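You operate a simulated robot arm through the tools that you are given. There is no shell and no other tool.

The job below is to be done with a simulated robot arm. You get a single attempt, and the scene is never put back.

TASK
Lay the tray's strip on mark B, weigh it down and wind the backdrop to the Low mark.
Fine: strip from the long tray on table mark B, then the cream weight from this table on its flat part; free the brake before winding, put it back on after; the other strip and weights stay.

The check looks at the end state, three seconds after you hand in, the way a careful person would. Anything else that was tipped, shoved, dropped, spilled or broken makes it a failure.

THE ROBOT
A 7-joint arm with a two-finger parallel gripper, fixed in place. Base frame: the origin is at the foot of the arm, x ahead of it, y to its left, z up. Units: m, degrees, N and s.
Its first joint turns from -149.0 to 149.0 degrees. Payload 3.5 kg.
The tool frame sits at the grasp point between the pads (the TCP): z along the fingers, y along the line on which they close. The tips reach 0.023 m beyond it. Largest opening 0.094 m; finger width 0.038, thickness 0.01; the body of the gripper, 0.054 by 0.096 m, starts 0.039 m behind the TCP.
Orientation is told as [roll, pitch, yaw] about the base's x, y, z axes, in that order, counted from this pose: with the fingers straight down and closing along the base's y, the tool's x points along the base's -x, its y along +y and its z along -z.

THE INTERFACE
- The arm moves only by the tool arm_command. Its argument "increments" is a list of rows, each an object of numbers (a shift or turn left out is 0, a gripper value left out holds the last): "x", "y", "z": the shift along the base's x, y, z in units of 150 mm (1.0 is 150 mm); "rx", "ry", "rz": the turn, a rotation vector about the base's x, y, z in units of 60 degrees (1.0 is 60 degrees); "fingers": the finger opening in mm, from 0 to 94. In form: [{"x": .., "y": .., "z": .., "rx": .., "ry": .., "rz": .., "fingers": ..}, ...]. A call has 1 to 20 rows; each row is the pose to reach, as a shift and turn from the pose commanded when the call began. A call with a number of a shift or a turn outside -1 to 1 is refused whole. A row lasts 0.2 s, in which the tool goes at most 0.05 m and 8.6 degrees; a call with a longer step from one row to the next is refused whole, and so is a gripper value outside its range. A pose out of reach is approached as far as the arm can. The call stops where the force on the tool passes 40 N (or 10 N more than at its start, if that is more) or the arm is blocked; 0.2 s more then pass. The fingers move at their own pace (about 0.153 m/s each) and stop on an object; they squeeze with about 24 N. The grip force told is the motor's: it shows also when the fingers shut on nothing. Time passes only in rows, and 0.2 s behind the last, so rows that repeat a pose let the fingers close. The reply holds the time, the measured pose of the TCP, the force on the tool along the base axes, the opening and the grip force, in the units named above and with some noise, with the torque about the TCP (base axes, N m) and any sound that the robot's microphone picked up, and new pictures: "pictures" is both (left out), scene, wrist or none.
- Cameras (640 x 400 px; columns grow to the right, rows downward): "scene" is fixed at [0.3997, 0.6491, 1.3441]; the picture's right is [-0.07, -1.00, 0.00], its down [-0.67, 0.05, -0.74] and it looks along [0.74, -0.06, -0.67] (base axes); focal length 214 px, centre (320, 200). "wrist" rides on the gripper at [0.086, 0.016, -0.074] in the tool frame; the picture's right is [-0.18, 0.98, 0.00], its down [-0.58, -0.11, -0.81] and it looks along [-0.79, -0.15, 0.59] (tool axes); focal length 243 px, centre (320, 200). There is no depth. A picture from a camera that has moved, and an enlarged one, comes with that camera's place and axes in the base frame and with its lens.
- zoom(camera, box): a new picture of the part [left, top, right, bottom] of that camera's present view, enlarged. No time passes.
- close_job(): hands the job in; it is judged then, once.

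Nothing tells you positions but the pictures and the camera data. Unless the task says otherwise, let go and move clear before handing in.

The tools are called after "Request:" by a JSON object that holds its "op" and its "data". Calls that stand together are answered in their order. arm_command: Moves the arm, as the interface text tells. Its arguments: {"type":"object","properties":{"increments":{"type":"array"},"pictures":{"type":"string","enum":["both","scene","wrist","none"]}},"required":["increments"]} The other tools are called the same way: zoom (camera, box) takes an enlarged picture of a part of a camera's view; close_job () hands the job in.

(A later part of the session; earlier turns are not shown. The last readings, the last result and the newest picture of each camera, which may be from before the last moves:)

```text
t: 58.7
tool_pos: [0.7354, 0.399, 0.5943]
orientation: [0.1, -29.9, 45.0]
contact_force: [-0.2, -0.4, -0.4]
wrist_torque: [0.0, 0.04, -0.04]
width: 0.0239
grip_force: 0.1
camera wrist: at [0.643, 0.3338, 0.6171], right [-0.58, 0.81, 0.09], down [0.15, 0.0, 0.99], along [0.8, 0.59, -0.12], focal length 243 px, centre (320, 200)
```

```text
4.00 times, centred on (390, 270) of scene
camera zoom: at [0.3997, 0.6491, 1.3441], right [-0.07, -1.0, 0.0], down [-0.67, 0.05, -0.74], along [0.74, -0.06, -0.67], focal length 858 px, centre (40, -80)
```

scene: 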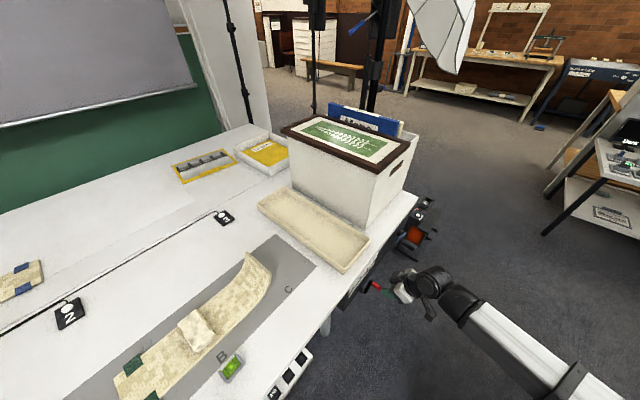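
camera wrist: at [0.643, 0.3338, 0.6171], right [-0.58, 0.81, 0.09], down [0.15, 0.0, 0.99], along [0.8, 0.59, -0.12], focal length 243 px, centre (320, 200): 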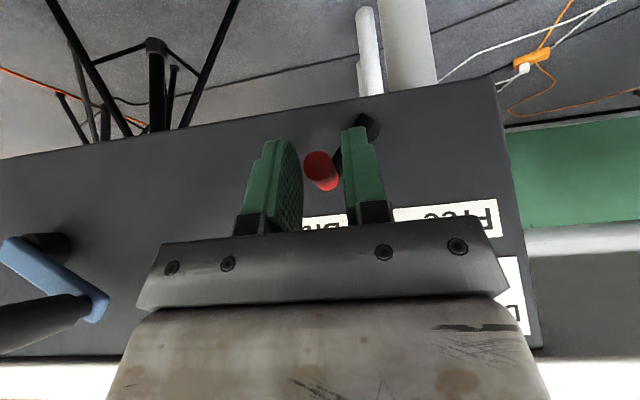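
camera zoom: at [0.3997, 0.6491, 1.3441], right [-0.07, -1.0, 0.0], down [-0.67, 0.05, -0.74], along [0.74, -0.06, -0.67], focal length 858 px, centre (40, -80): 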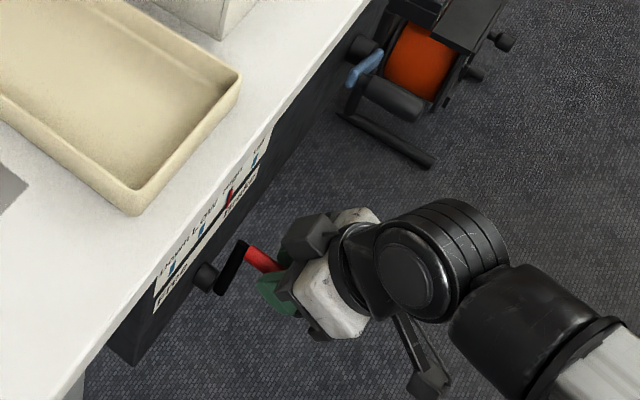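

Handle straddled. Now I swing the lever along its arc from Brake toward Free.

Request:
{"op": "arm_command", "data": {"increments": [{"x": -0.035, "y": 0.035, "z": 0.015}, {"x": -0.066, "y": 0.066, "z": 0.032}, {"x": -0.09, "y": 0.09, "z": 0.042}, {"x": -0.115, "y": 0.115, "z": 0.049}, {"x": -0.14, "y": 0.14, "z": 0.052}, {"x": -0.166, "y": 0.166, "z": 0.052}, {"x": -0.19, "y": 0.19, "z": 0.047}, {"x": -0.216, "y": 0.216, "z": 0.039}, {"x": -0.24, "y": 0.24, "z": 0.027}, {"x": -0.264, "y": 0.264, "z": 0.012}, {"x": -0.264, "y": 0.264, "z": 0.012}], "pictures": "wrist"}}

Request:
{"op": "zoom", "data": {"camera": "wrist", "box": [180, 60, 460, 235]}}

Request:
{"op": "zoom", "data": {"camera": "scene", "box": [330, 220, 450, 320]}}

```text
t: 61.1
tool_pos: [0.6939, 0.4385, 0.598]
orientation: [0.0, -29.9, 44.9]
contact_force: [0.0, 0.6, 0.0]
wrist_torque: [-0.01, 0.0, 0.0]
width: 0.0242
grip_force: 0.1
camera wrist: at [0.603, 0.3726, 0.6189], right [-0.58, 0.81, 0.09], down [0.15, 0.0, 0.99], along [0.8, 0.59, -0.12], focal length 243 px, centre (320, 200)
```

wrist: 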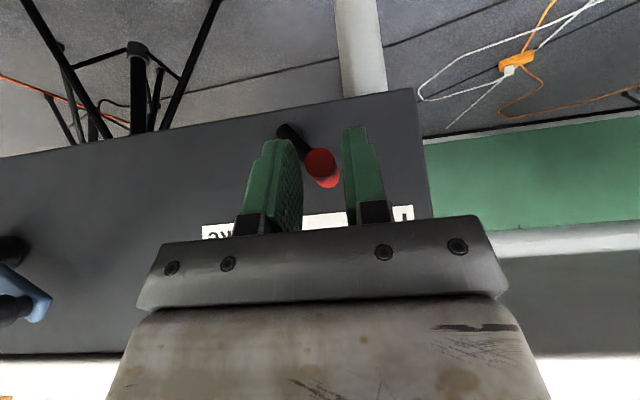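

```text
2.29 times, centred on (320, 148) of wrist
camera zoom: at [0.603, 0.3726, 0.6189], right [-0.58, 0.81, 0.09], down [0.15, 0.0, 0.99], along [0.8, 0.59, -0.12], focal length 555 px, centre (320, 320)
```

zoom: 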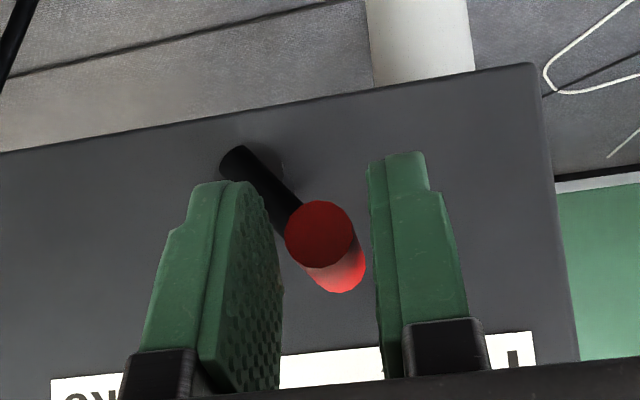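

```text
4.00 times, centred on (390, 270) of scene
camera zoom: at [0.3997, 0.6491, 1.3441], right [-0.07, -1.0, 0.0], down [-0.67, 0.05, -0.74], along [0.74, -0.06, -0.67], focal length 858 px, centre (40, -80)
```

zoom: 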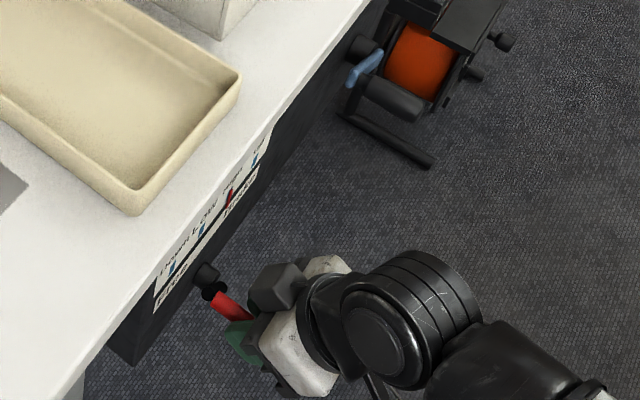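

The lever has swung over to the Free side. I'll push a little further to make sure it's at its stop.

Request:
{"op": "arm_command", "data": {"increments": [{"x": -0.02, "y": 0.02, "z": -0.012}, {"x": -0.04, "y": 0.04, "z": -0.027}, {"x": -0.06, "y": 0.06, "z": -0.045}, {"x": -0.06, "y": 0.06, "z": -0.045}], "pictures": "wrist"}}

Request:
{"op": "zoom", "data": {"camera": "wrist", "box": [180, 60, 460, 235]}}

```text
t: 62.1
tool_pos: [0.6857, 0.4465, 0.5916]
orientation: [-0.1, -30.1, 45.0]
contact_force: [23.5, -22.2, 12.0]
wrist_torque: [-0.08, -0.54, -0.48]
width: 0.038
grip_force: 16.1
camera wrist: at [0.5952, 0.3808, 0.612], right [-0.58, 0.81, 0.09], down [0.15, -0.01, 0.99], along [0.8, 0.59, -0.12], focal length 243 px, centre (320, 200)
```

wrist: 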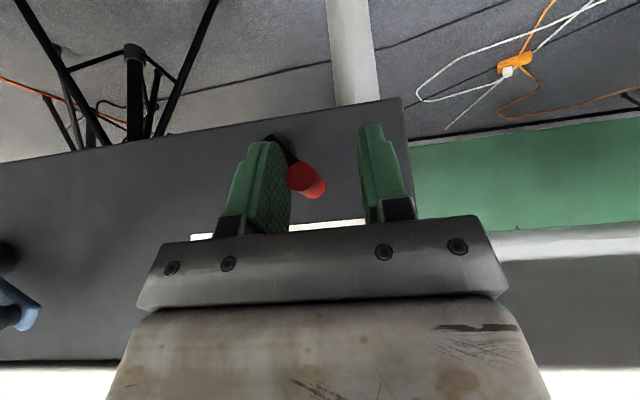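

```text
2.29 times, centred on (320, 148) of wrist
camera zoom: at [0.5952, 0.3808, 0.612], right [-0.58, 0.81, 0.09], down [0.15, -0.01, 0.99], along [0.8, 0.59, -0.12], focal length 555 px, centre (320, 320)
```

zoom: 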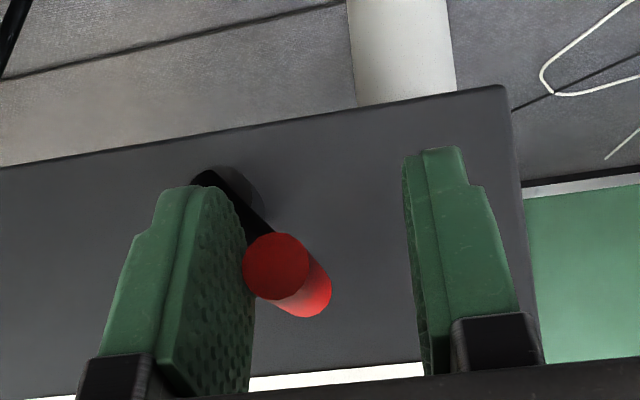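

That's the end stop: the brake is Free. I'll relax the pressure, open the fingers and withdraw along the tool axis.

Request:
{"op": "arm_command", "data": {"increments": [{"x": 0.025, "y": -0.025, "z": 0.0, "fingers": 38}, {"x": 0.035, "y": -0.035, "z": 0.0, "fingers": 44}, {"x": 0.035, "y": -0.035, "z": 0.0, "fingers": 44}, {"x": -0.02, "y": -0.09, "z": 0.13}, {"x": -0.09, "y": -0.16, "z": 0.3}, {"x": -0.17, "y": -0.24, "z": 0.5}, {"x": -0.25, "y": -0.32, "z": 0.7}, {"x": -0.25, "y": -0.32, "z": 0.72}], "pictures": "both"}}

Request:
{"op": "zoom", "data": {"camera": "wrist", "box": [0, 0, 440, 275]}}

```text
t: 63.9
tool_pos: [0.6471, 0.3993, 0.6982]
orientation: [0.0, -29.9, 44.8]
contact_force: [0.0, 0.1, -0.2]
wrist_torque: [0.0, -0.06, 0.01]
width: 0.0441
grip_force: 0.1
camera wrist: at [0.5565, 0.3335, 0.7206], right [-0.58, 0.81, 0.09], down [0.15, 0.0, 0.99], along [0.8, 0.59, -0.12], focal length 243 px, centre (320, 200)
```

scene: 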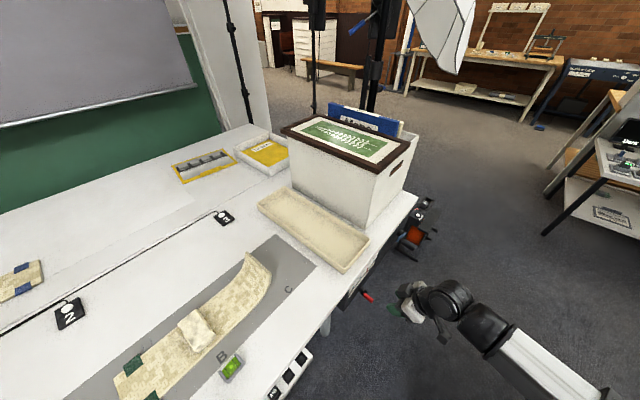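
wrist: 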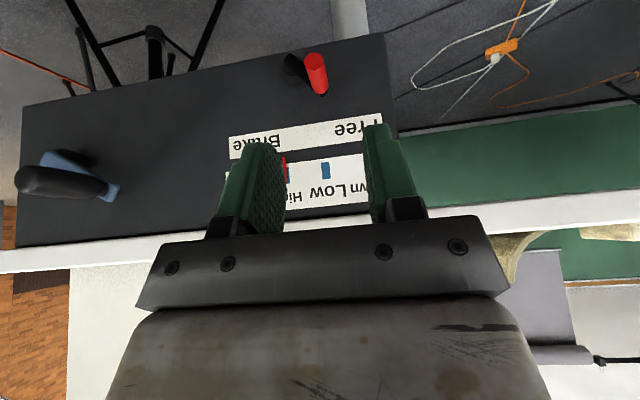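

```text
1.45 times, centred on (220, 138) of wrist
camera zoom: at [0.5565, 0.3335, 0.7206], right [-0.58, 0.81, 0.09], down [0.15, 0.0, 0.99], along [0.8, 0.59, -0.12], focal length 353 px, centre (466, 291)
```

zoom: 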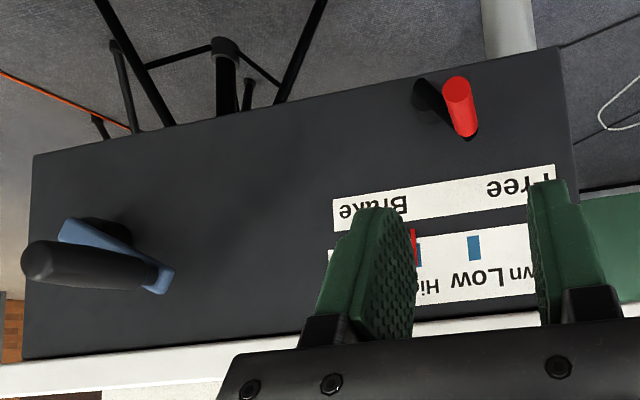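

Brake is Free, pointer still at High. Now I slide right, staying back from the panel, to face the crank.

Request:
{"op": "arm_command", "data": {"increments": [{"x": -0.05, "y": -0.25, "z": 0.05}, {"x": 0.05, "y": -0.5, "z": 0.1}, {"x": 0.2, "y": -0.7, "z": 0.1}, {"x": 0.36, "y": -0.86, "z": 0.1}, {"x": 0.55, "y": -1.0, "z": 0.1}], "pictures": "none"}}

Request:
{"op": "arm_command", "data": {"increments": [{"x": 0.15, "y": -0.15}, {"x": 0.3, "y": -0.3}, {"x": 0.45, "y": -0.4}, {"x": 0.5, "y": -0.42}], "pictures": "both"}}

Request:
{"op": "zoom", "data": {"camera": "wrist", "box": [180, 0, 500, 200]}}

```text
t: 65.1
tool_pos: [0.7293, 0.2486, 0.7145]
orientation: [0.0, -29.8, 44.9]
contact_force: [1.2, -0.4, -0.3]
wrist_torque: [-0.01, -0.01, 0.0]
width: 0.0442
grip_force: 0.1
```

```text
t: 66.1
tool_pos: [0.8046, 0.1865, 0.7144]
orientation: [0.0, -29.9, 45.0]
contact_force: [-0.7, 0.7, 0.3]
wrist_torque: [-0.03, 0.01, 0.0]
width: 0.0439
grip_force: 0.1
camera wrist: at [0.7144, 0.1206, 0.735], right [-0.58, 0.81, 0.09], down [0.15, 0.0, 0.99], along [0.8, 0.59, -0.12], focal length 243 px, centre (320, 200)
```

scene: 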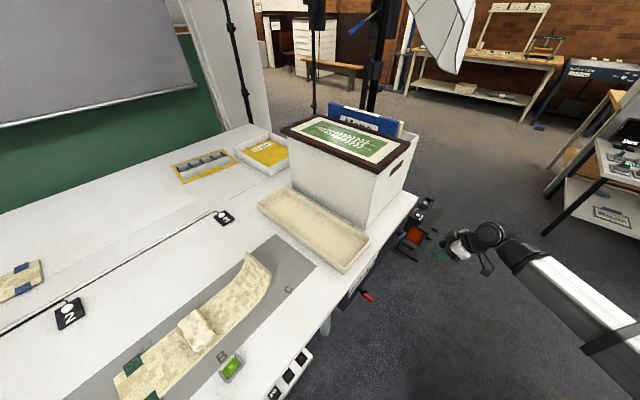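
wrist: 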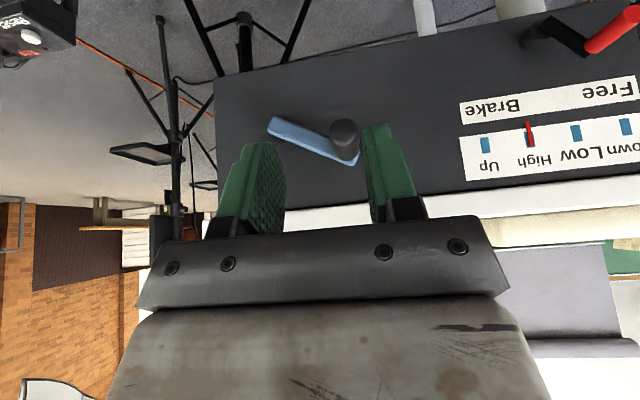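

```text
2.00 times, centred on (340, 100) of wrist
camera zoom: at [0.7144, 0.1206, 0.735], right [-0.58, 0.81, 0.09], down [0.15, 0.0, 0.99], along [0.8, 0.59, -0.12], focal length 485 px, centre (280, 400)
```

zoom: 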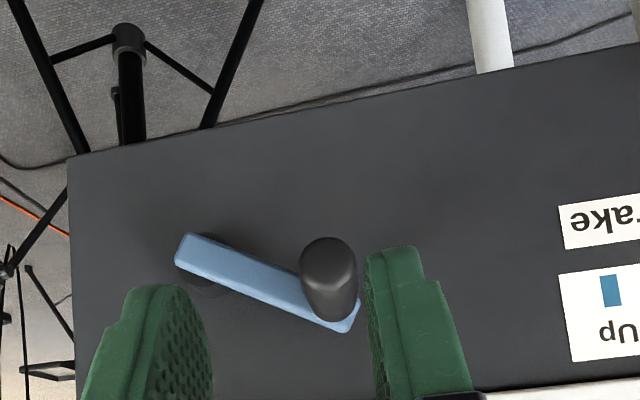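

The crank is clearly visible: hub about (t 0.494, z 0.619), knob about (t 0.425, z 0.66), radius ≈ 0.08. I'll line up with the knob.

Request:
{"op": "arm_command", "data": {"increments": [{"x": 0.08, "y": 0.12, "z": 0.02}, {"x": 0.16, "y": 0.24, "z": 0.04}, {"x": 0.228, "y": 0.347, "z": 0.04}, {"x": 0.228, "y": 0.347, "z": 0.04}], "pictures": "wrist"}}

Request:
{"op": "zoom", "data": {"camera": "wrist", "box": [180, 20, 460, 195]}}

```text
t: 67.1
tool_pos: [0.8396, 0.239, 0.7188]
orientation: [0.0, -29.8, 44.9]
contact_force: [-0.4, 0.7, 0.4]
wrist_torque: [0.0, 0.02, 0.0]
width: 0.0441
grip_force: 0.0
camera wrist: at [0.7483, 0.1729, 0.7412], right [-0.58, 0.81, 0.09], down [0.15, 0.0, 0.99], along [0.8, 0.59, -0.12], focal length 243 px, centre (320, 200)
```

wrist: 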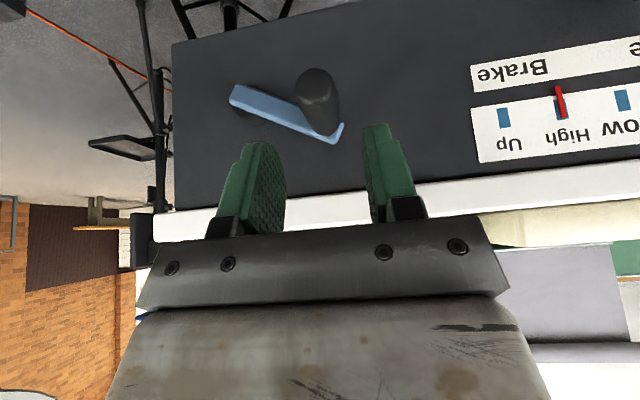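

```text
2.29 times, centred on (320, 108) of wrist
camera zoom: at [0.7483, 0.1729, 0.7412], right [-0.58, 0.81, 0.09], down [0.15, 0.0, 0.99], along [0.8, 0.59, -0.12], focal length 555 px, centre (320, 411)
```

zoom: 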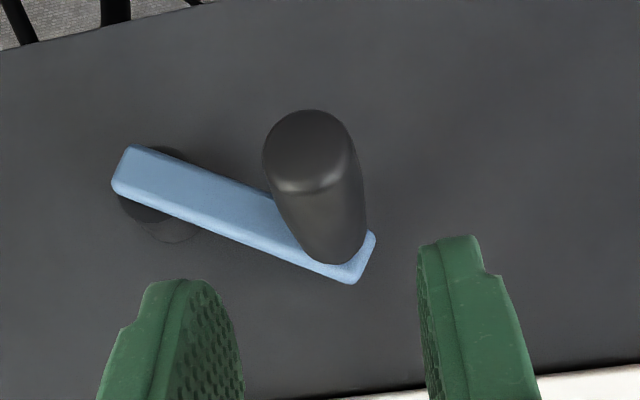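

Knob aligned. I'll advance along the tool axis and close on the knob.

Request:
{"op": "arm_command", "data": {"increments": [{"x": 0.04, "y": 0.04, "z": -0.098}, {"x": 0.08, "y": 0.08, "z": -0.196}, {"x": 0.12, "y": 0.12, "z": -0.294}, {"x": 0.16, "y": 0.16, "z": -0.392}, {"x": 0.16, "y": 0.16, "z": -0.392, "fingers": 34}, {"x": 0.16, "y": 0.16, "z": -0.392, "fingers": 15}, {"x": 0.16, "y": 0.16, "z": -0.392, "fingers": 10}, {"x": 0.16, "y": 0.16, "z": -0.392, "fingers": 10}], "pictures": "both"}}

Request:
{"op": "zoom", "data": {"camera": "wrist", "box": [180, 60, 460, 235]}}

```text
t: 68.9
tool_pos: [0.8644, 0.262, 0.6605]
orientation: [0.0, -29.8, 45.0]
contact_force: [4.7, 0.6, -7.0]
wrist_torque: [0.19, -0.2, 0.47]
width: 0.0251
grip_force: 45.3
camera wrist: at [0.7727, 0.1968, 0.682], right [-0.58, 0.81, 0.09], down [0.15, 0.0, 0.99], along [0.8, 0.59, -0.12], focal length 243 px, centre (320, 200)
```

scene: 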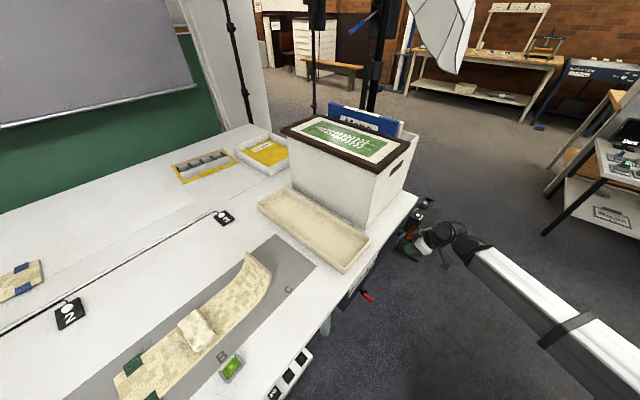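
wrist: 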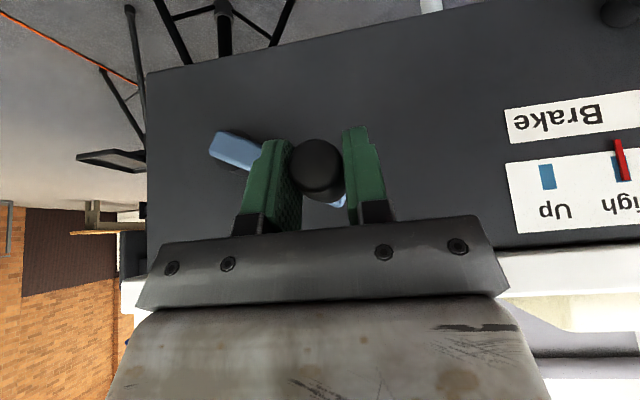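

```text
2.29 times, centred on (320, 148) of wrist
camera zoom: at [0.7727, 0.1968, 0.682], right [-0.58, 0.81, 0.09], down [0.15, 0.0, 0.99], along [0.8, 0.59, -0.12], focal length 555 px, centre (320, 320)
```

zoom: 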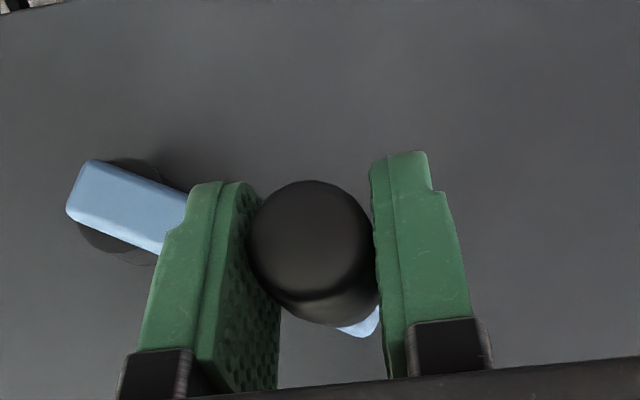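

Knob gripped. I'll try a 30° clockwise turn first (seen from the robot) and watch the pointer and forces.

Request:
{"op": "arm_command", "data": {"increments": [{"x": 0.0173, "y": -0.0173, "z": 0.038}, {"x": 0.038, "y": -0.038, "z": 0.0767}, {"x": 0.0612, "y": -0.0612, "z": 0.112}, {"x": 0.0863, "y": -0.0863, "z": 0.1447}, {"x": 0.1134, "y": -0.1134, "z": 0.174}, {"x": 0.1423, "y": -0.1423, "z": 0.2}, {"x": 0.1423, "y": -0.1423, "z": 0.2}], "pictures": "both"}}

Request:
{"op": "zoom", "data": {"camera": "wrist", "box": [360, 40, 640, 215]}}

```text
t: 70.5
tool_pos: [0.8845, 0.2422, 0.6916]
orientation: [0.1, -29.9, 45.0]
contact_force: [-9.0, 14.3, 8.2]
wrist_torque: [-0.55, 0.7, 0.33]
width: 0.0251
grip_force: 45.2
camera wrist: at [0.7928, 0.1766, 0.7127], right [-0.58, 0.81, 0.09], down [0.15, -0.01, 0.99], along [0.8, 0.59, -0.12], focal length 243 px, centre (320, 200)
```

scene: 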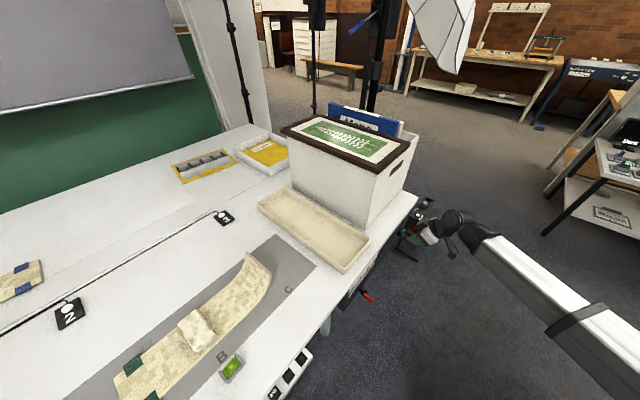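
wrist: 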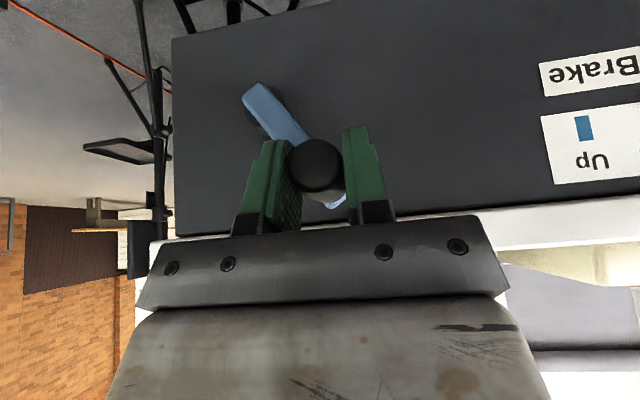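

```text
2.29 times, centred on (500, 128) of wrist
camera zoom: at [0.7928, 0.1766, 0.7127], right [-0.58, 0.81, 0.09], down [0.15, -0.01, 0.99], along [0.8, 0.59, -0.12], focal length 555 px, centre (-91, 366)
```

zoom: 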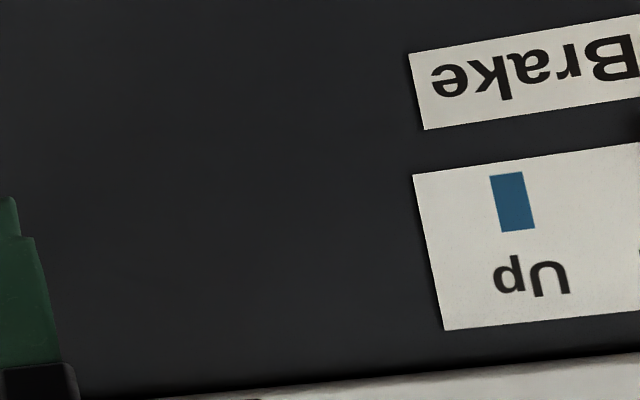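

Request:
{"op": "zoom", "data": {"camera": "scene", "box": [340, 230, 400, 290]}}

Request:
{"op": "zoom", "data": {"camera": "scene", "box": [0, 60, 220, 150]}}

```text
6.67 times, centred on (370, 260) of scene
camera zoom: at [0.3997, 0.6491, 1.3441], right [-0.07, -1.0, 0.0], down [-0.67, 0.05, -0.74], along [0.74, -0.06, -0.67], focal length 1430 px, centre (-13, -200)
```

zoom: 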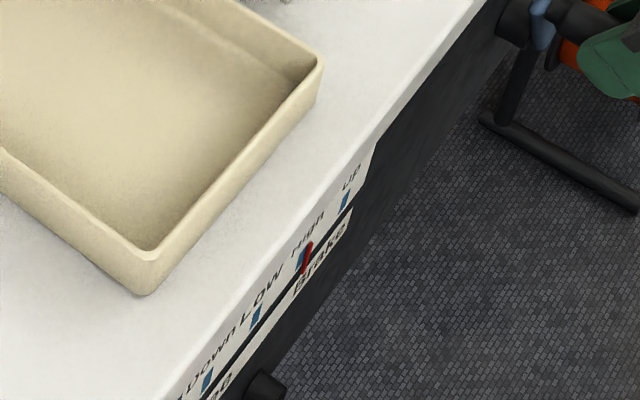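

```text
2.91 times, centred on (110, 105) of scene
camera zoom: at [0.3997, 0.6491, 1.3441], right [-0.07, -1.0, 0.0], down [-0.67, 0.05, -0.74], along [0.74, -0.06, -0.67], focal length 624 px, centre (931, 476)
```

zoom: 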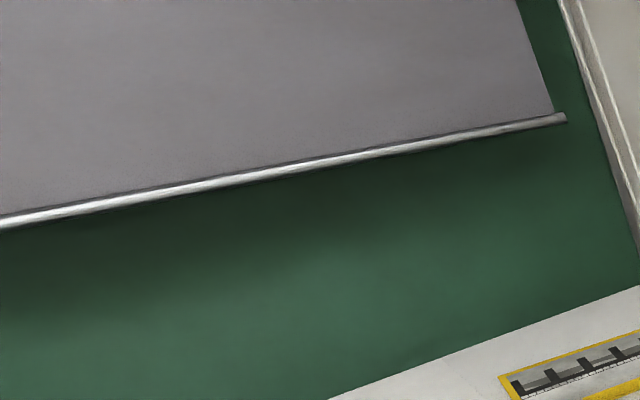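

The crank turns with modest force; my hub estimate needs a ~3 mm correction. I continue clockwise ~70° more and compare the pointer and the backdrop bar.

Request:
{"op": "arm_command", "data": {"increments": [{"x": 0.039, "y": -0.039, "z": 0.045}, {"x": 0.09, "y": -0.09, "z": 0.073}, {"x": 0.143, "y": -0.143, "z": 0.09}, {"x": 0.1975, "y": -0.1975, "z": 0.097}, {"x": 0.252, "y": -0.252, "z": 0.093}, {"x": 0.306, "y": -0.306, "z": 0.078}, {"x": 0.357, "y": -0.357, "z": 0.053}, {"x": 0.406, "y": -0.406, "z": 0.017}, {"x": 0.451, "y": -0.451, "z": -0.027}, {"x": 0.451, "y": -0.451, "z": -0.027}], "pictures": "wrist"}}

Request:
{"op": "zoom", "data": {"camera": "scene", "box": [340, 230, 400, 290]}}

Request:
{"op": "zoom", "data": {"camera": "scene", "box": [0, 60, 220, 150]}}

```text
t: 72.7
tool_pos: [0.9537, 0.1729, 0.6879]
orientation: [-0.1, -29.9, 44.9]
contact_force: [14.0, 4.9, 19.6]
wrist_torque: [-0.17, 0.11, 0.65]
width: 0.0248
grip_force: 44.7
camera wrist: at [0.8622, 0.1072, 0.7086], right [-0.58, 0.81, 0.09], down [0.15, 0.0, 0.99], along [0.8, 0.59, -0.12], focal length 243 px, centre (320, 200)
```

wrist: 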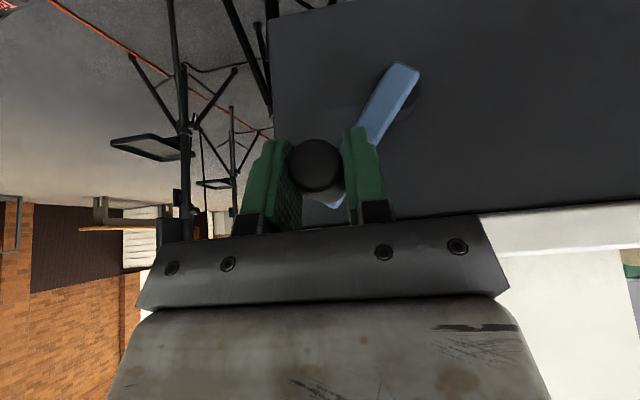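

```text
6.67 times, centred on (370, 260) of scene
camera zoom: at [0.3997, 0.6491, 1.3441], right [-0.07, -1.0, 0.0], down [-0.67, 0.05, -0.74], along [0.74, -0.06, -0.67], focal length 1430 px, centre (-13, -200)
```

zoom: 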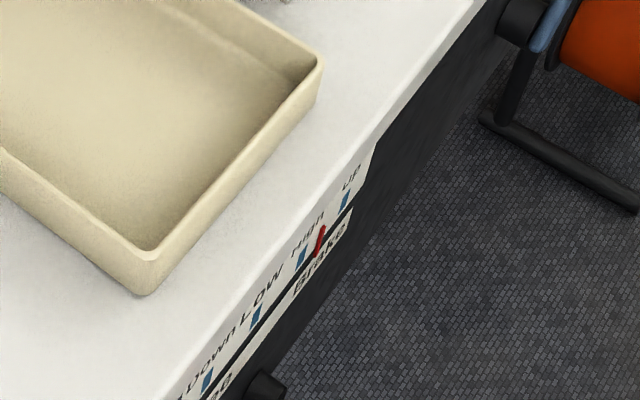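

```text
2.91 times, centred on (110, 105) of scene
camera zoom: at [0.3997, 0.6491, 1.3441], right [-0.07, -1.0, 0.0], down [-0.67, 0.05, -0.74], along [0.74, -0.06, -0.67], focal length 624 px, centre (931, 476)
```

zoom: 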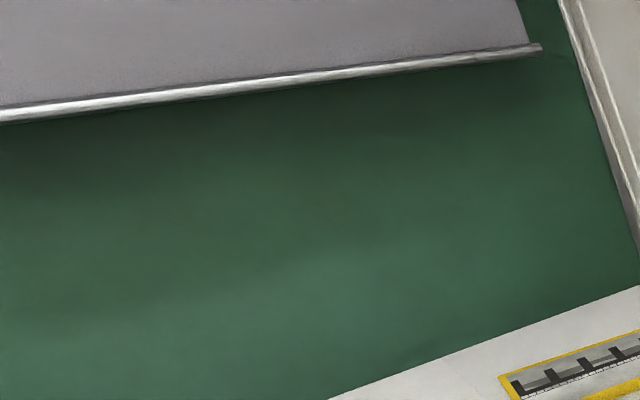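

Clockwise winds it up toward "Up" and the marks are about 260° of crank apart, so Low needs a counter-clockwise turn of roughly one full revolution from here. I refined the hub fit and turn back counter-clockwise 180° first.

Request:
{"op": "arm_command", "data": {"increments": [{"x": -0.046, "y": 0.046, "z": 0.073}, {"x": -0.107, "y": 0.107, "z": 0.114}, {"x": -0.172, "y": 0.172, "z": 0.138}, {"x": -0.239, "y": 0.239, "z": 0.147}, {"x": -0.307, "y": 0.307, "z": 0.138}, {"x": -0.372, "y": 0.372, "z": 0.114}, {"x": -0.433, "y": 0.433, "z": 0.073}, {"x": -0.489, "y": 0.489, "z": 0.018}, {"x": -0.536, "y": 0.536, "z": -0.049}, {"x": -0.575, "y": 0.575, "z": -0.127}, {"x": -0.604, "y": 0.604, "z": -0.214}, {"x": -0.621, "y": 0.621, "z": -0.306}, {"x": -0.627, "y": 0.627, "z": -0.401}, {"x": -0.621, "y": 0.621, "z": -0.497}, {"x": -0.604, "y": 0.604, "z": -0.589}, {"x": -0.575, "y": 0.575, "z": -0.675}, {"x": -0.536, "y": 0.536, "z": -0.754}, {"x": -0.489, "y": 0.489, "z": -0.821}, {"x": -0.489, "y": 0.489, "z": -0.821}], "pictures": "wrist"}}

Request:
{"op": "zoom", "data": {"camera": "scene", "box": [340, 230, 400, 290]}}

```text
t: 76.0
tool_pos: [0.8584, 0.2665, 0.596]
orientation: [0.7, -29.8, 44.7]
contact_force: [-6.5, 6.4, -10.4]
wrist_torque: [0.92, -0.81, 0.02]
width: 0.0252
grip_force: 45.1
stopped in row 16: the force on the tool passed its limit at 45 N (the readings are from after the stop); the commanded pose is now the measured one
camera wrist: at [0.7687, 0.2, 0.6171], right [-0.58, 0.81, 0.1], down [0.16, -0.01, 0.99], along [0.8, 0.59, -0.12], focal length 243 px, centre (320, 200)
```

wrist: 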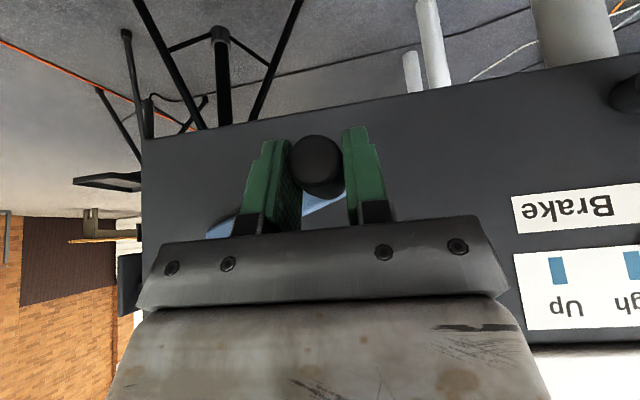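

```text
6.67 times, centred on (370, 260) of scene
camera zoom: at [0.3997, 0.6491, 1.3441], right [-0.07, -1.0, 0.0], down [-0.67, 0.05, -0.74], along [0.74, -0.06, -0.67], focal length 1430 px, centre (-13, -200)
```

zoom: 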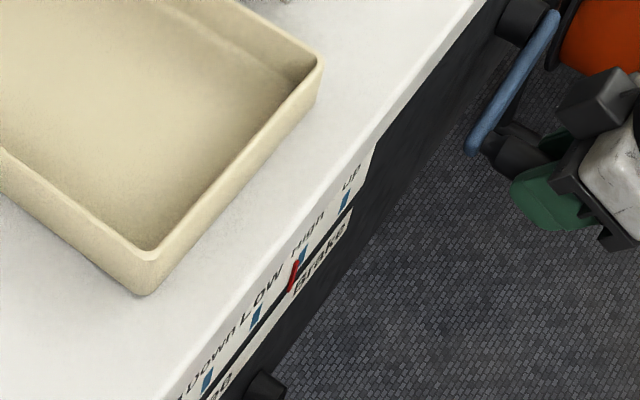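

The pointer is moving toward Low now (a bit past High). The hub fit needs another small correction (radius ≈ 0.0865); I continue counter-clockwise ~100°.

Request:
{"op": "arm_command", "data": {"increments": [{"x": 0.016, "y": -0.016, "z": -0.071}, {"x": 0.042, "y": -0.042, "z": -0.142}, {"x": 0.075, "y": -0.075, "z": -0.207}, {"x": 0.115, "y": -0.115, "z": -0.265}, {"x": 0.16, "y": -0.16, "z": -0.315}, {"x": 0.209, "y": -0.209, "z": -0.355}, {"x": 0.262, "y": -0.262, "z": -0.385}, {"x": 0.317, "y": -0.317, "z": -0.405}, {"x": 0.374, "y": -0.374, "z": -0.413}, {"x": 0.43, "y": -0.43, "z": -0.41}, {"x": 0.486, "y": -0.486, "z": -0.396}, {"x": 0.541, "y": -0.541, "z": -0.371}, {"x": 0.592, "y": -0.592, "z": -0.336}, {"x": 0.592, "y": -0.592, "z": -0.336}], "pictures": "wrist"}}

Request:
{"op": "zoom", "data": {"camera": "scene", "box": [340, 230, 400, 290]}}

```text
t: 78.8
tool_pos: [0.9455, 0.1788, 0.5449]
orientation: [0.8, -29.8, 44.7]
contact_force: [-2.1, 4.6, 13.8]
wrist_torque: [-0.81, 0.82, 0.03]
width: 0.0251
grip_force: 45.0
stopped in row 14: the force on the tool passed its limit at 40 N (the readings are from after the stop); the commanded pose is now the measured one
camera wrist: at [0.8551, 0.1127, 0.5674], right [-0.58, 0.81, 0.1], down [0.16, -0.01, 0.99], along [0.8, 0.59, -0.12], focal length 243 px, centre (320, 200)
```

wrist: 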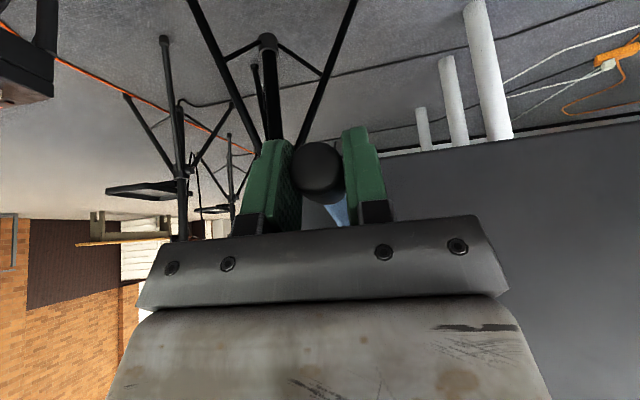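

```text
6.67 times, centred on (370, 260) of scene
camera zoom: at [0.3997, 0.6491, 1.3441], right [-0.07, -1.0, 0.0], down [-0.67, 0.05, -0.74], along [0.74, -0.06, -0.67], focal length 1430 px, centre (-13, -200)
```

zoom: 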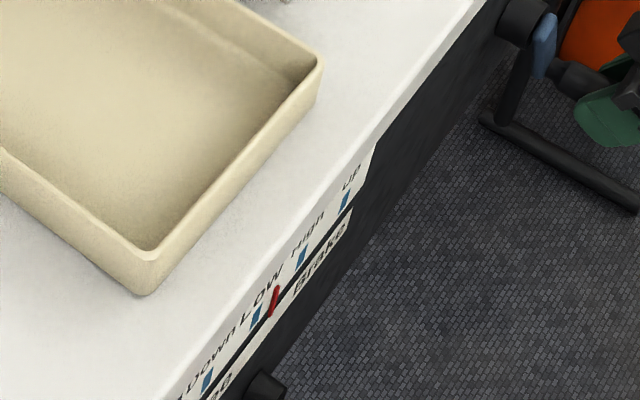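

Now about 60% of the way from High to Low. I continue about 95° more counter-clockwise, then check.

Request:
{"op": "arm_command", "data": {"increments": [{"x": 0.044, "y": -0.044, "z": 0.039}, {"x": 0.088, "y": -0.088, "z": 0.09}, {"x": 0.126, "y": -0.126, "z": 0.15}, {"x": 0.157, "y": -0.157, "z": 0.216}, {"x": 0.182, "y": -0.182, "z": 0.289}, {"x": 0.2, "y": -0.2, "z": 0.365}, {"x": 0.21, "y": -0.21, "z": 0.444}, {"x": 0.212, "y": -0.212, "z": 0.524}, {"x": 0.206, "y": -0.206, "z": 0.604}, {"x": 0.192, "y": -0.192, "z": 0.682}, {"x": 0.171, "y": -0.171, "z": 0.756}, {"x": 0.147, "y": -0.147, "z": 0.817}, {"x": 0.147, "y": -0.147, "z": 0.817}], "pictures": "wrist"}}

Request:
{"op": "zoom", "data": {"camera": "scene", "box": [340, 230, 400, 290]}}

```text
t: 80.8
tool_pos: [0.9757, 0.1498, 0.6325]
orientation: [1.3, -29.6, 44.6]
contact_force: [-4.9, 10.6, 6.5]
wrist_torque: [-0.55, 0.58, -0.25]
width: 0.0249
grip_force: 44.6
stopped in row 10: the force on the tool passed its limit at 40 N (the readings are from after the stop); the commanded pose is now the measured one
camera wrist: at [0.885, 0.083, 0.655], right [-0.58, 0.81, 0.11], down [0.17, -0.01, 0.99], along [0.8, 0.59, -0.13], focal length 243 px, centre (320, 200)
```

wrist: 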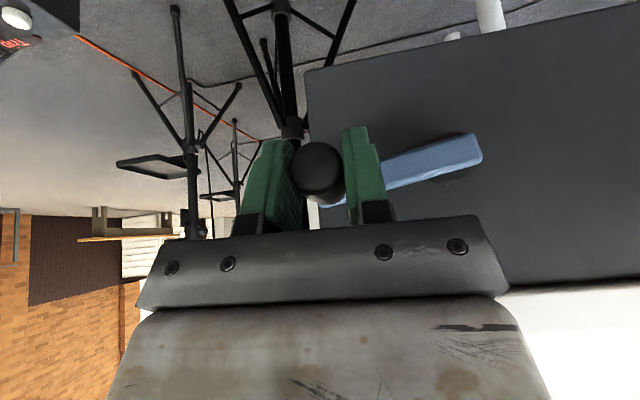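

```text
6.67 times, centred on (370, 260) of scene
camera zoom: at [0.3997, 0.6491, 1.3441], right [-0.07, -1.0, 0.0], down [-0.67, 0.05, -0.74], along [0.74, -0.06, -0.67], focal length 1430 px, centre (-13, -200)
```

zoom: 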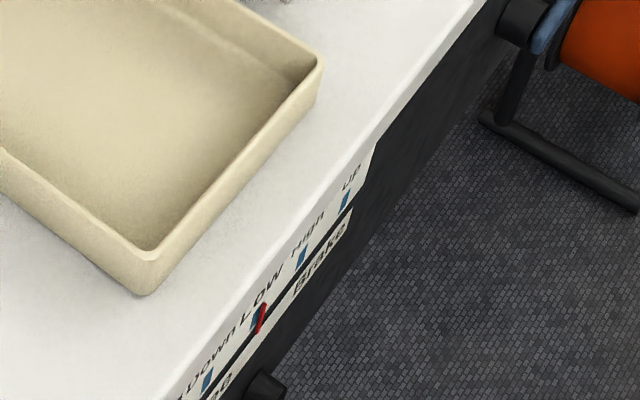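

Close: the pointer is just short of Low, roughly 27° of crank to go. A small further turn.

Request:
{"op": "arm_command", "data": {"increments": [{"x": -0.009, "y": 0.009, "z": 0.055}, {"x": -0.016, "y": 0.016, "z": 0.088}, {"x": -0.024, "y": 0.024, "z": 0.12}, {"x": -0.033, "y": 0.033, "z": 0.152}, {"x": -0.043, "y": 0.043, "z": 0.182}, {"x": -0.056, "y": 0.056, "z": 0.212}, {"x": -0.069, "y": 0.069, "z": 0.24}, {"x": -0.069, "y": 0.069, "z": 0.24}], "pictures": "wrist"}}

Request:
{"op": "zoom", "data": {"camera": "scene", "box": [340, 230, 400, 290]}}

Request:
{"op": "zoom", "data": {"camera": "scene", "box": [350, 260, 370, 280]}}

```text
t: 82.6
tool_pos: [0.9652, 0.1589, 0.6683]
orientation: [1.1, -29.5, 44.7]
contact_force: [-11.6, 4.6, -10.4]
wrist_torque: [-0.27, 0.33, -0.17]
width: 0.0248
grip_force: 45.0
camera wrist: at [0.8748, 0.0932, 0.6907], right [-0.58, 0.81, 0.11], down [0.17, -0.01, 0.99], along [0.8, 0.59, -0.13], focal length 243 px, centre (320, 200)
```

wrist: 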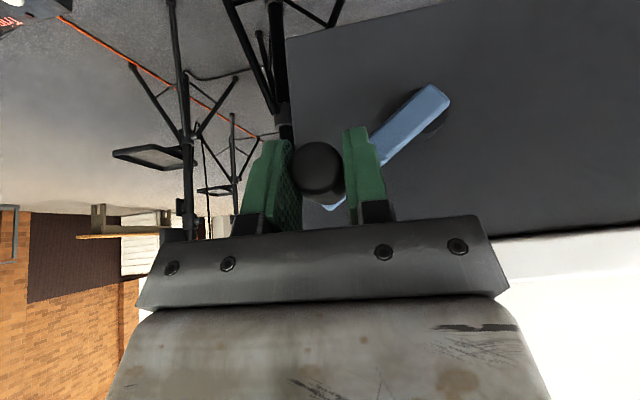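

```text
6.67 times, centred on (370, 260) of scene
camera zoom: at [0.3997, 0.6491, 1.3441], right [-0.07, -1.0, 0.0], down [-0.67, 0.05, -0.74], along [0.74, -0.06, -0.67], focal length 1430 px, centre (-13, -200)
```

zoom: 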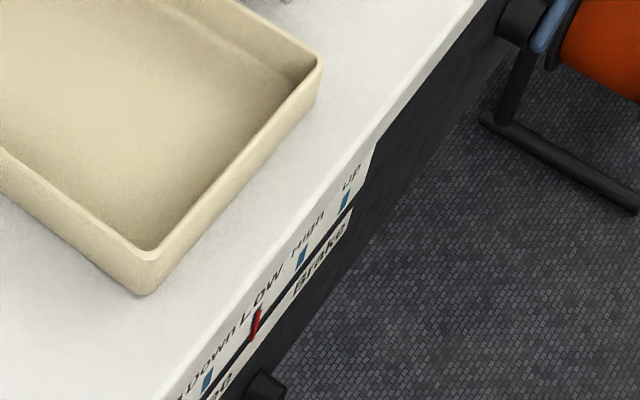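

```text
16.00 times, centred on (360, 270) of scene
camera zoom: at [0.3997, 0.6491, 1.3441], right [-0.07, -1.0, 0.0], down [-0.67, 0.05, -0.74], along [0.74, -0.06, -0.67], focal length 3432 px, centre (-320, -920)
```

zoom: 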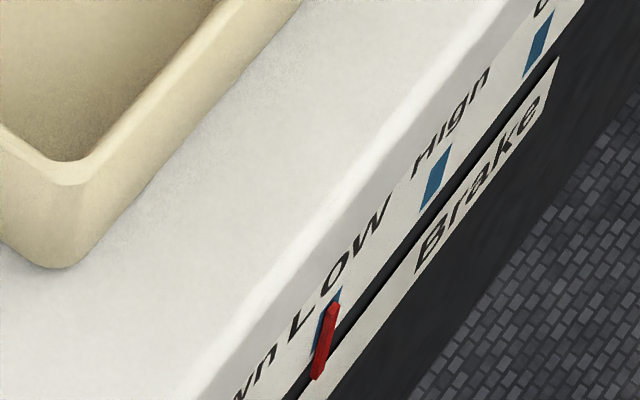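

The pointer covers the Low mark from this angle; I need a frontal view. I'll release the knob, back out along the tool axis, and look at the scale head-on.

Request:
{"op": "arm_command", "data": {"increments": [{"fingers": 34}, {"fingers": 46}, {"fingers": 46}, {"x": -0.05, "y": -0.05, "z": 0.12}, {"x": -0.11, "y": -0.11, "z": 0.27}, {"x": -0.18, "y": -0.18, "z": 0.42}, {"x": -0.3, "y": -0.2, "z": 0.5}, {"x": -0.5, "y": -0.1, "z": 0.5}, {"x": -0.75, "y": 0.05, "z": 0.5}, {"x": -0.95, "y": 0.2, "z": 0.5}], "pictures": "none"}}

Request:
{"op": "arm_command", "data": {"increments": [{"x": -0.2, "y": 0.2}, {"x": -0.4, "y": 0.4}, {"x": -0.6, "y": 0.6}, {"x": -0.7, "y": 0.7}, {"x": -0.7, "y": 0.7}], "pictures": "both"}}

Request:
{"op": "zoom", "data": {"camera": "wrist", "box": [180, 20, 500, 220]}}

```text
t: 84.8
tool_pos: [0.8226, 0.1892, 0.7437]
orientation: [1.1, -29.5, 44.6]
contact_force: [0.3, 0.7, 0.2]
wrist_torque: [-0.01, -0.01, -0.02]
width: 0.0458
grip_force: 0.1
```

```text
t: 86.0
tool_pos: [0.7181, 0.2952, 0.744]
orientation: [1.1, -29.6, 44.6]
contact_force: [0.0, -0.2, -0.3]
wrist_torque: [-0.02, -0.04, -0.01]
width: 0.0459
grip_force: 0.0
camera wrist: at [0.6275, 0.2281, 0.7662], right [-0.58, 0.81, 0.11], down [0.16, -0.01, 0.99], along [0.8, 0.59, -0.13], focal length 243 px, centre (320, 200)
```

scene: 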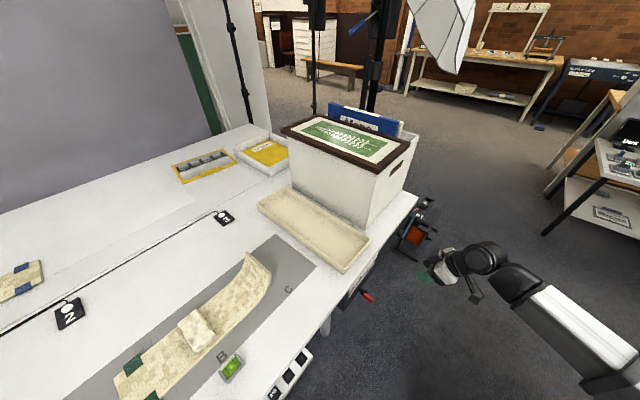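
wrist: 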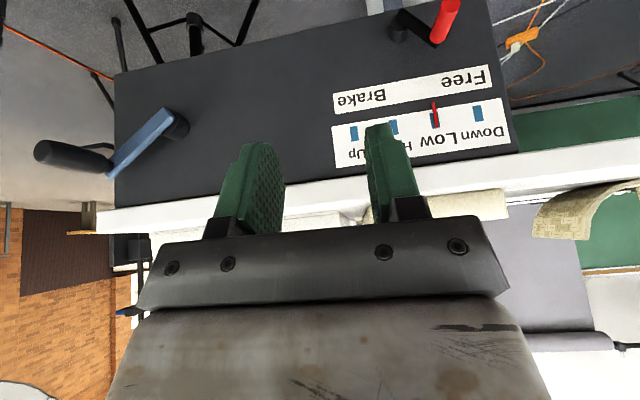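

```text
2.00 times, centred on (340, 120) of wrist
camera zoom: at [0.6275, 0.2281, 0.7662], right [-0.58, 0.81, 0.11], down [0.16, -0.01, 0.99], along [0.8, 0.59, -0.13], focal length 485 px, centre (280, 360)
```

zoom: 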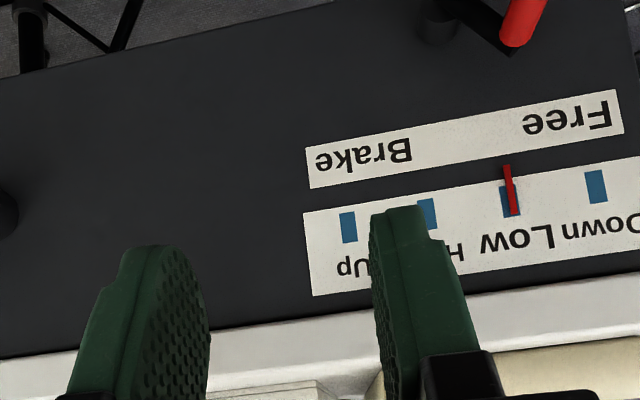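

The backdrop has come down and the pointer is over Low. I'll shift so the camera sits exactly in front of the Low mark to remove parallax.

Request:
{"op": "arm_command", "data": {"increments": [{"x": -0.15, "y": 0.15, "fingers": 94}, {"x": -0.3, "y": 0.3}, {"x": -0.44, "y": 0.44}, {"x": -0.44, "y": 0.44}], "pictures": "wrist"}}

Request:
{"op": "zoom", "data": {"camera": "wrist", "box": [240, 60, 440, 185]}}

Request:
{"op": "zoom", "data": {"camera": "wrist", "box": [310, 80, 390, 130]}}

```text
t: 87.0
tool_pos: [0.653, 0.3594, 0.7435]
orientation: [1.1, -29.5, 44.6]
contact_force: [0.0, 0.0, -0.7]
wrist_torque: [-0.01, 0.0, -0.01]
width: 0.0939
grip_force: 0.1
camera wrist: at [0.5612, 0.2933, 0.7657], right [-0.58, 0.81, 0.11], down [0.16, -0.01, 0.99], along [0.8, 0.59, -0.13], focal length 243 px, centre (320, 200)
```

wrist: 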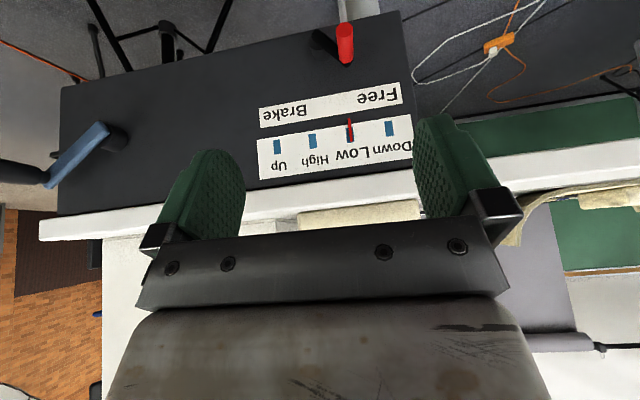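

```text
3.20 times, centred on (340, 122) of wrist
camera zoom: at [0.5612, 0.2933, 0.7657], right [-0.58, 0.81, 0.11], down [0.16, -0.01, 0.99], along [0.8, 0.59, -0.13], focal length 776 px, centre (256, 448)
```

zoom: 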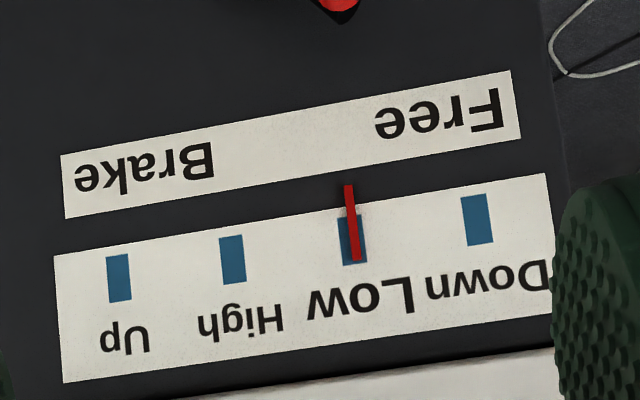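

```text
8.00 times, centred on (350, 105) of wrist
camera zoom: at [0.5612, 0.2933, 0.7657], right [-0.58, 0.81, 0.11], down [0.16, -0.01, 0.99], along [0.8, 0.59, -0.13], focal length 1941 px, centre (80, 960)
```

zoom: 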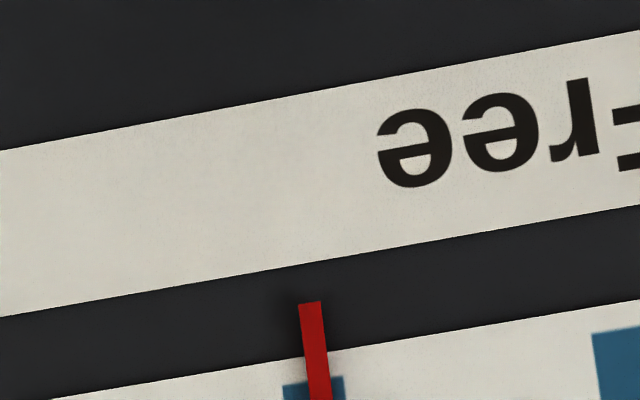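

Head-on, the pointer is centred on the Low mark (within a few degrees of crank). Now the brake goes back on: I line up with the lever handle (at Free, t≈0.182) and straddle it again.

Request:
{"op": "arm_command", "data": {"increments": [{"x": 0.03, "y": 0.11, "z": -0.17, "fingers": 40}, {"x": 0.06, "y": 0.22, "z": -0.34}, {"x": 0.101, "y": 0.342, "z": -0.53}, {"x": 0.101, "y": 0.342, "z": -0.53}], "pictures": "wrist"}}

Request:
{"op": "zoom", "data": {"camera": "wrist", "box": [180, 20, 460, 195]}}

```text
t: 88.0
tool_pos: [0.667, 0.4116, 0.6655]
orientation: [1.2, -29.6, 44.6]
contact_force: [-0.5, -0.2, 0.2]
wrist_torque: [0.0, -0.04, 0.0]
width: 0.0398
grip_force: 0.0
camera wrist: at [0.5766, 0.3452, 0.6868], right [-0.58, 0.81, 0.11], down [0.16, -0.01, 0.99], along [0.8, 0.59, -0.13], focal length 243 px, centre (320, 200)
```

wrist: 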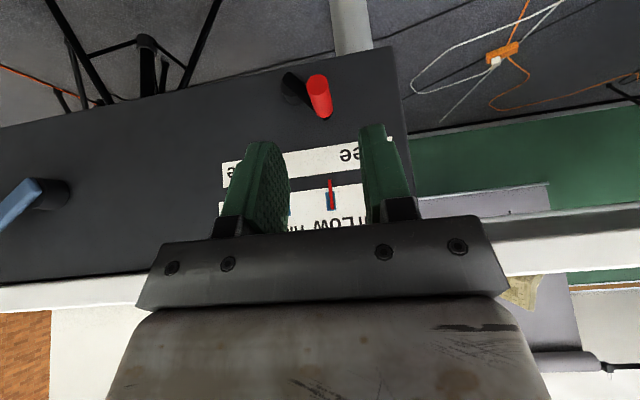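

```text
2.29 times, centred on (320, 108) of wrist
camera zoom: at [0.5766, 0.3452, 0.6868], right [-0.58, 0.81, 0.11], down [0.16, -0.01, 0.99], along [0.8, 0.59, -0.13], focal length 555 px, centre (320, 411)
```

zoom: 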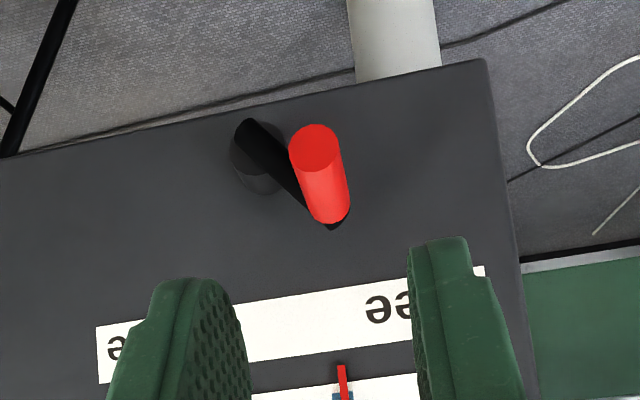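

Request:
{"op": "arm_command", "data": {"increments": [{"x": 0.05, "y": 0.05, "z": -0.12}, {"x": 0.1, "y": 0.1, "z": -0.24}, {"x": 0.15, "y": 0.15, "z": -0.36}, {"x": 0.186, "y": 0.186, "z": -0.46}, {"x": 0.186, "y": 0.186, "z": -0.47, "fingers": 30}, {"x": 0.186, "y": 0.186, "z": -0.47, "fingers": 24}, {"x": 0.186, "y": 0.186, "z": -0.47, "fingers": 24}], "pictures": "wrist"}}

Request:
{"op": "zoom", "data": {"camera": "wrist", "box": [180, 60, 460, 235]}}

```text
t: 89.6
tool_pos: [0.6941, 0.4395, 0.5944]
orientation: [1.1, -29.5, 44.6]
contact_force: [-0.1, 0.1, 0.2]
wrist_torque: [-0.03, -0.02, 0.0]
width: 0.0241
grip_force: 0.0
camera wrist: at [0.6042, 0.3731, 0.6159], right [-0.58, 0.81, 0.11], down [0.16, -0.01, 0.99], along [0.8, 0.59, -0.13], focal length 243 px, centre (320, 200)
```

wrist: 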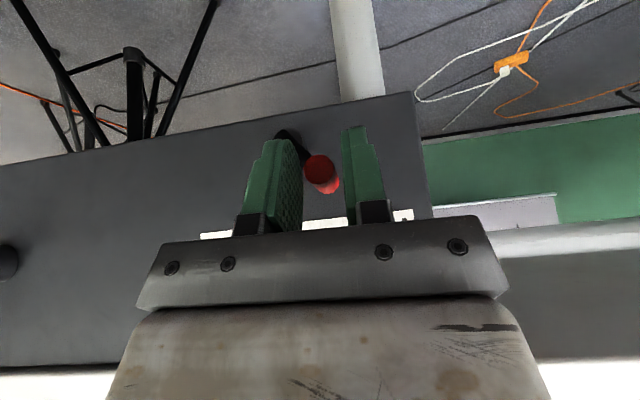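

```text
2.29 times, centred on (320, 148) of wrist
camera zoom: at [0.6042, 0.3731, 0.6159], right [-0.58, 0.81, 0.11], down [0.16, -0.01, 0.99], along [0.8, 0.59, -0.13], focal length 555 px, centre (320, 320)
```

zoom: 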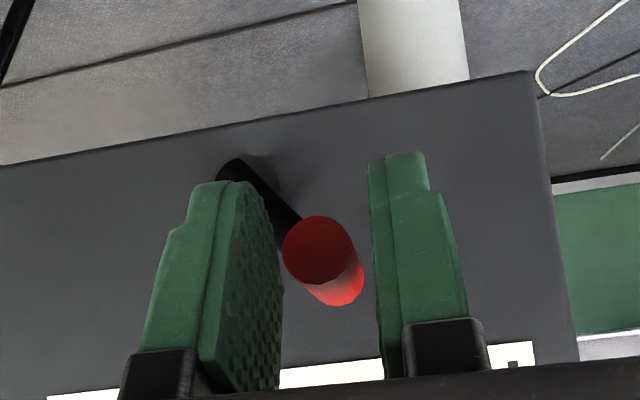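

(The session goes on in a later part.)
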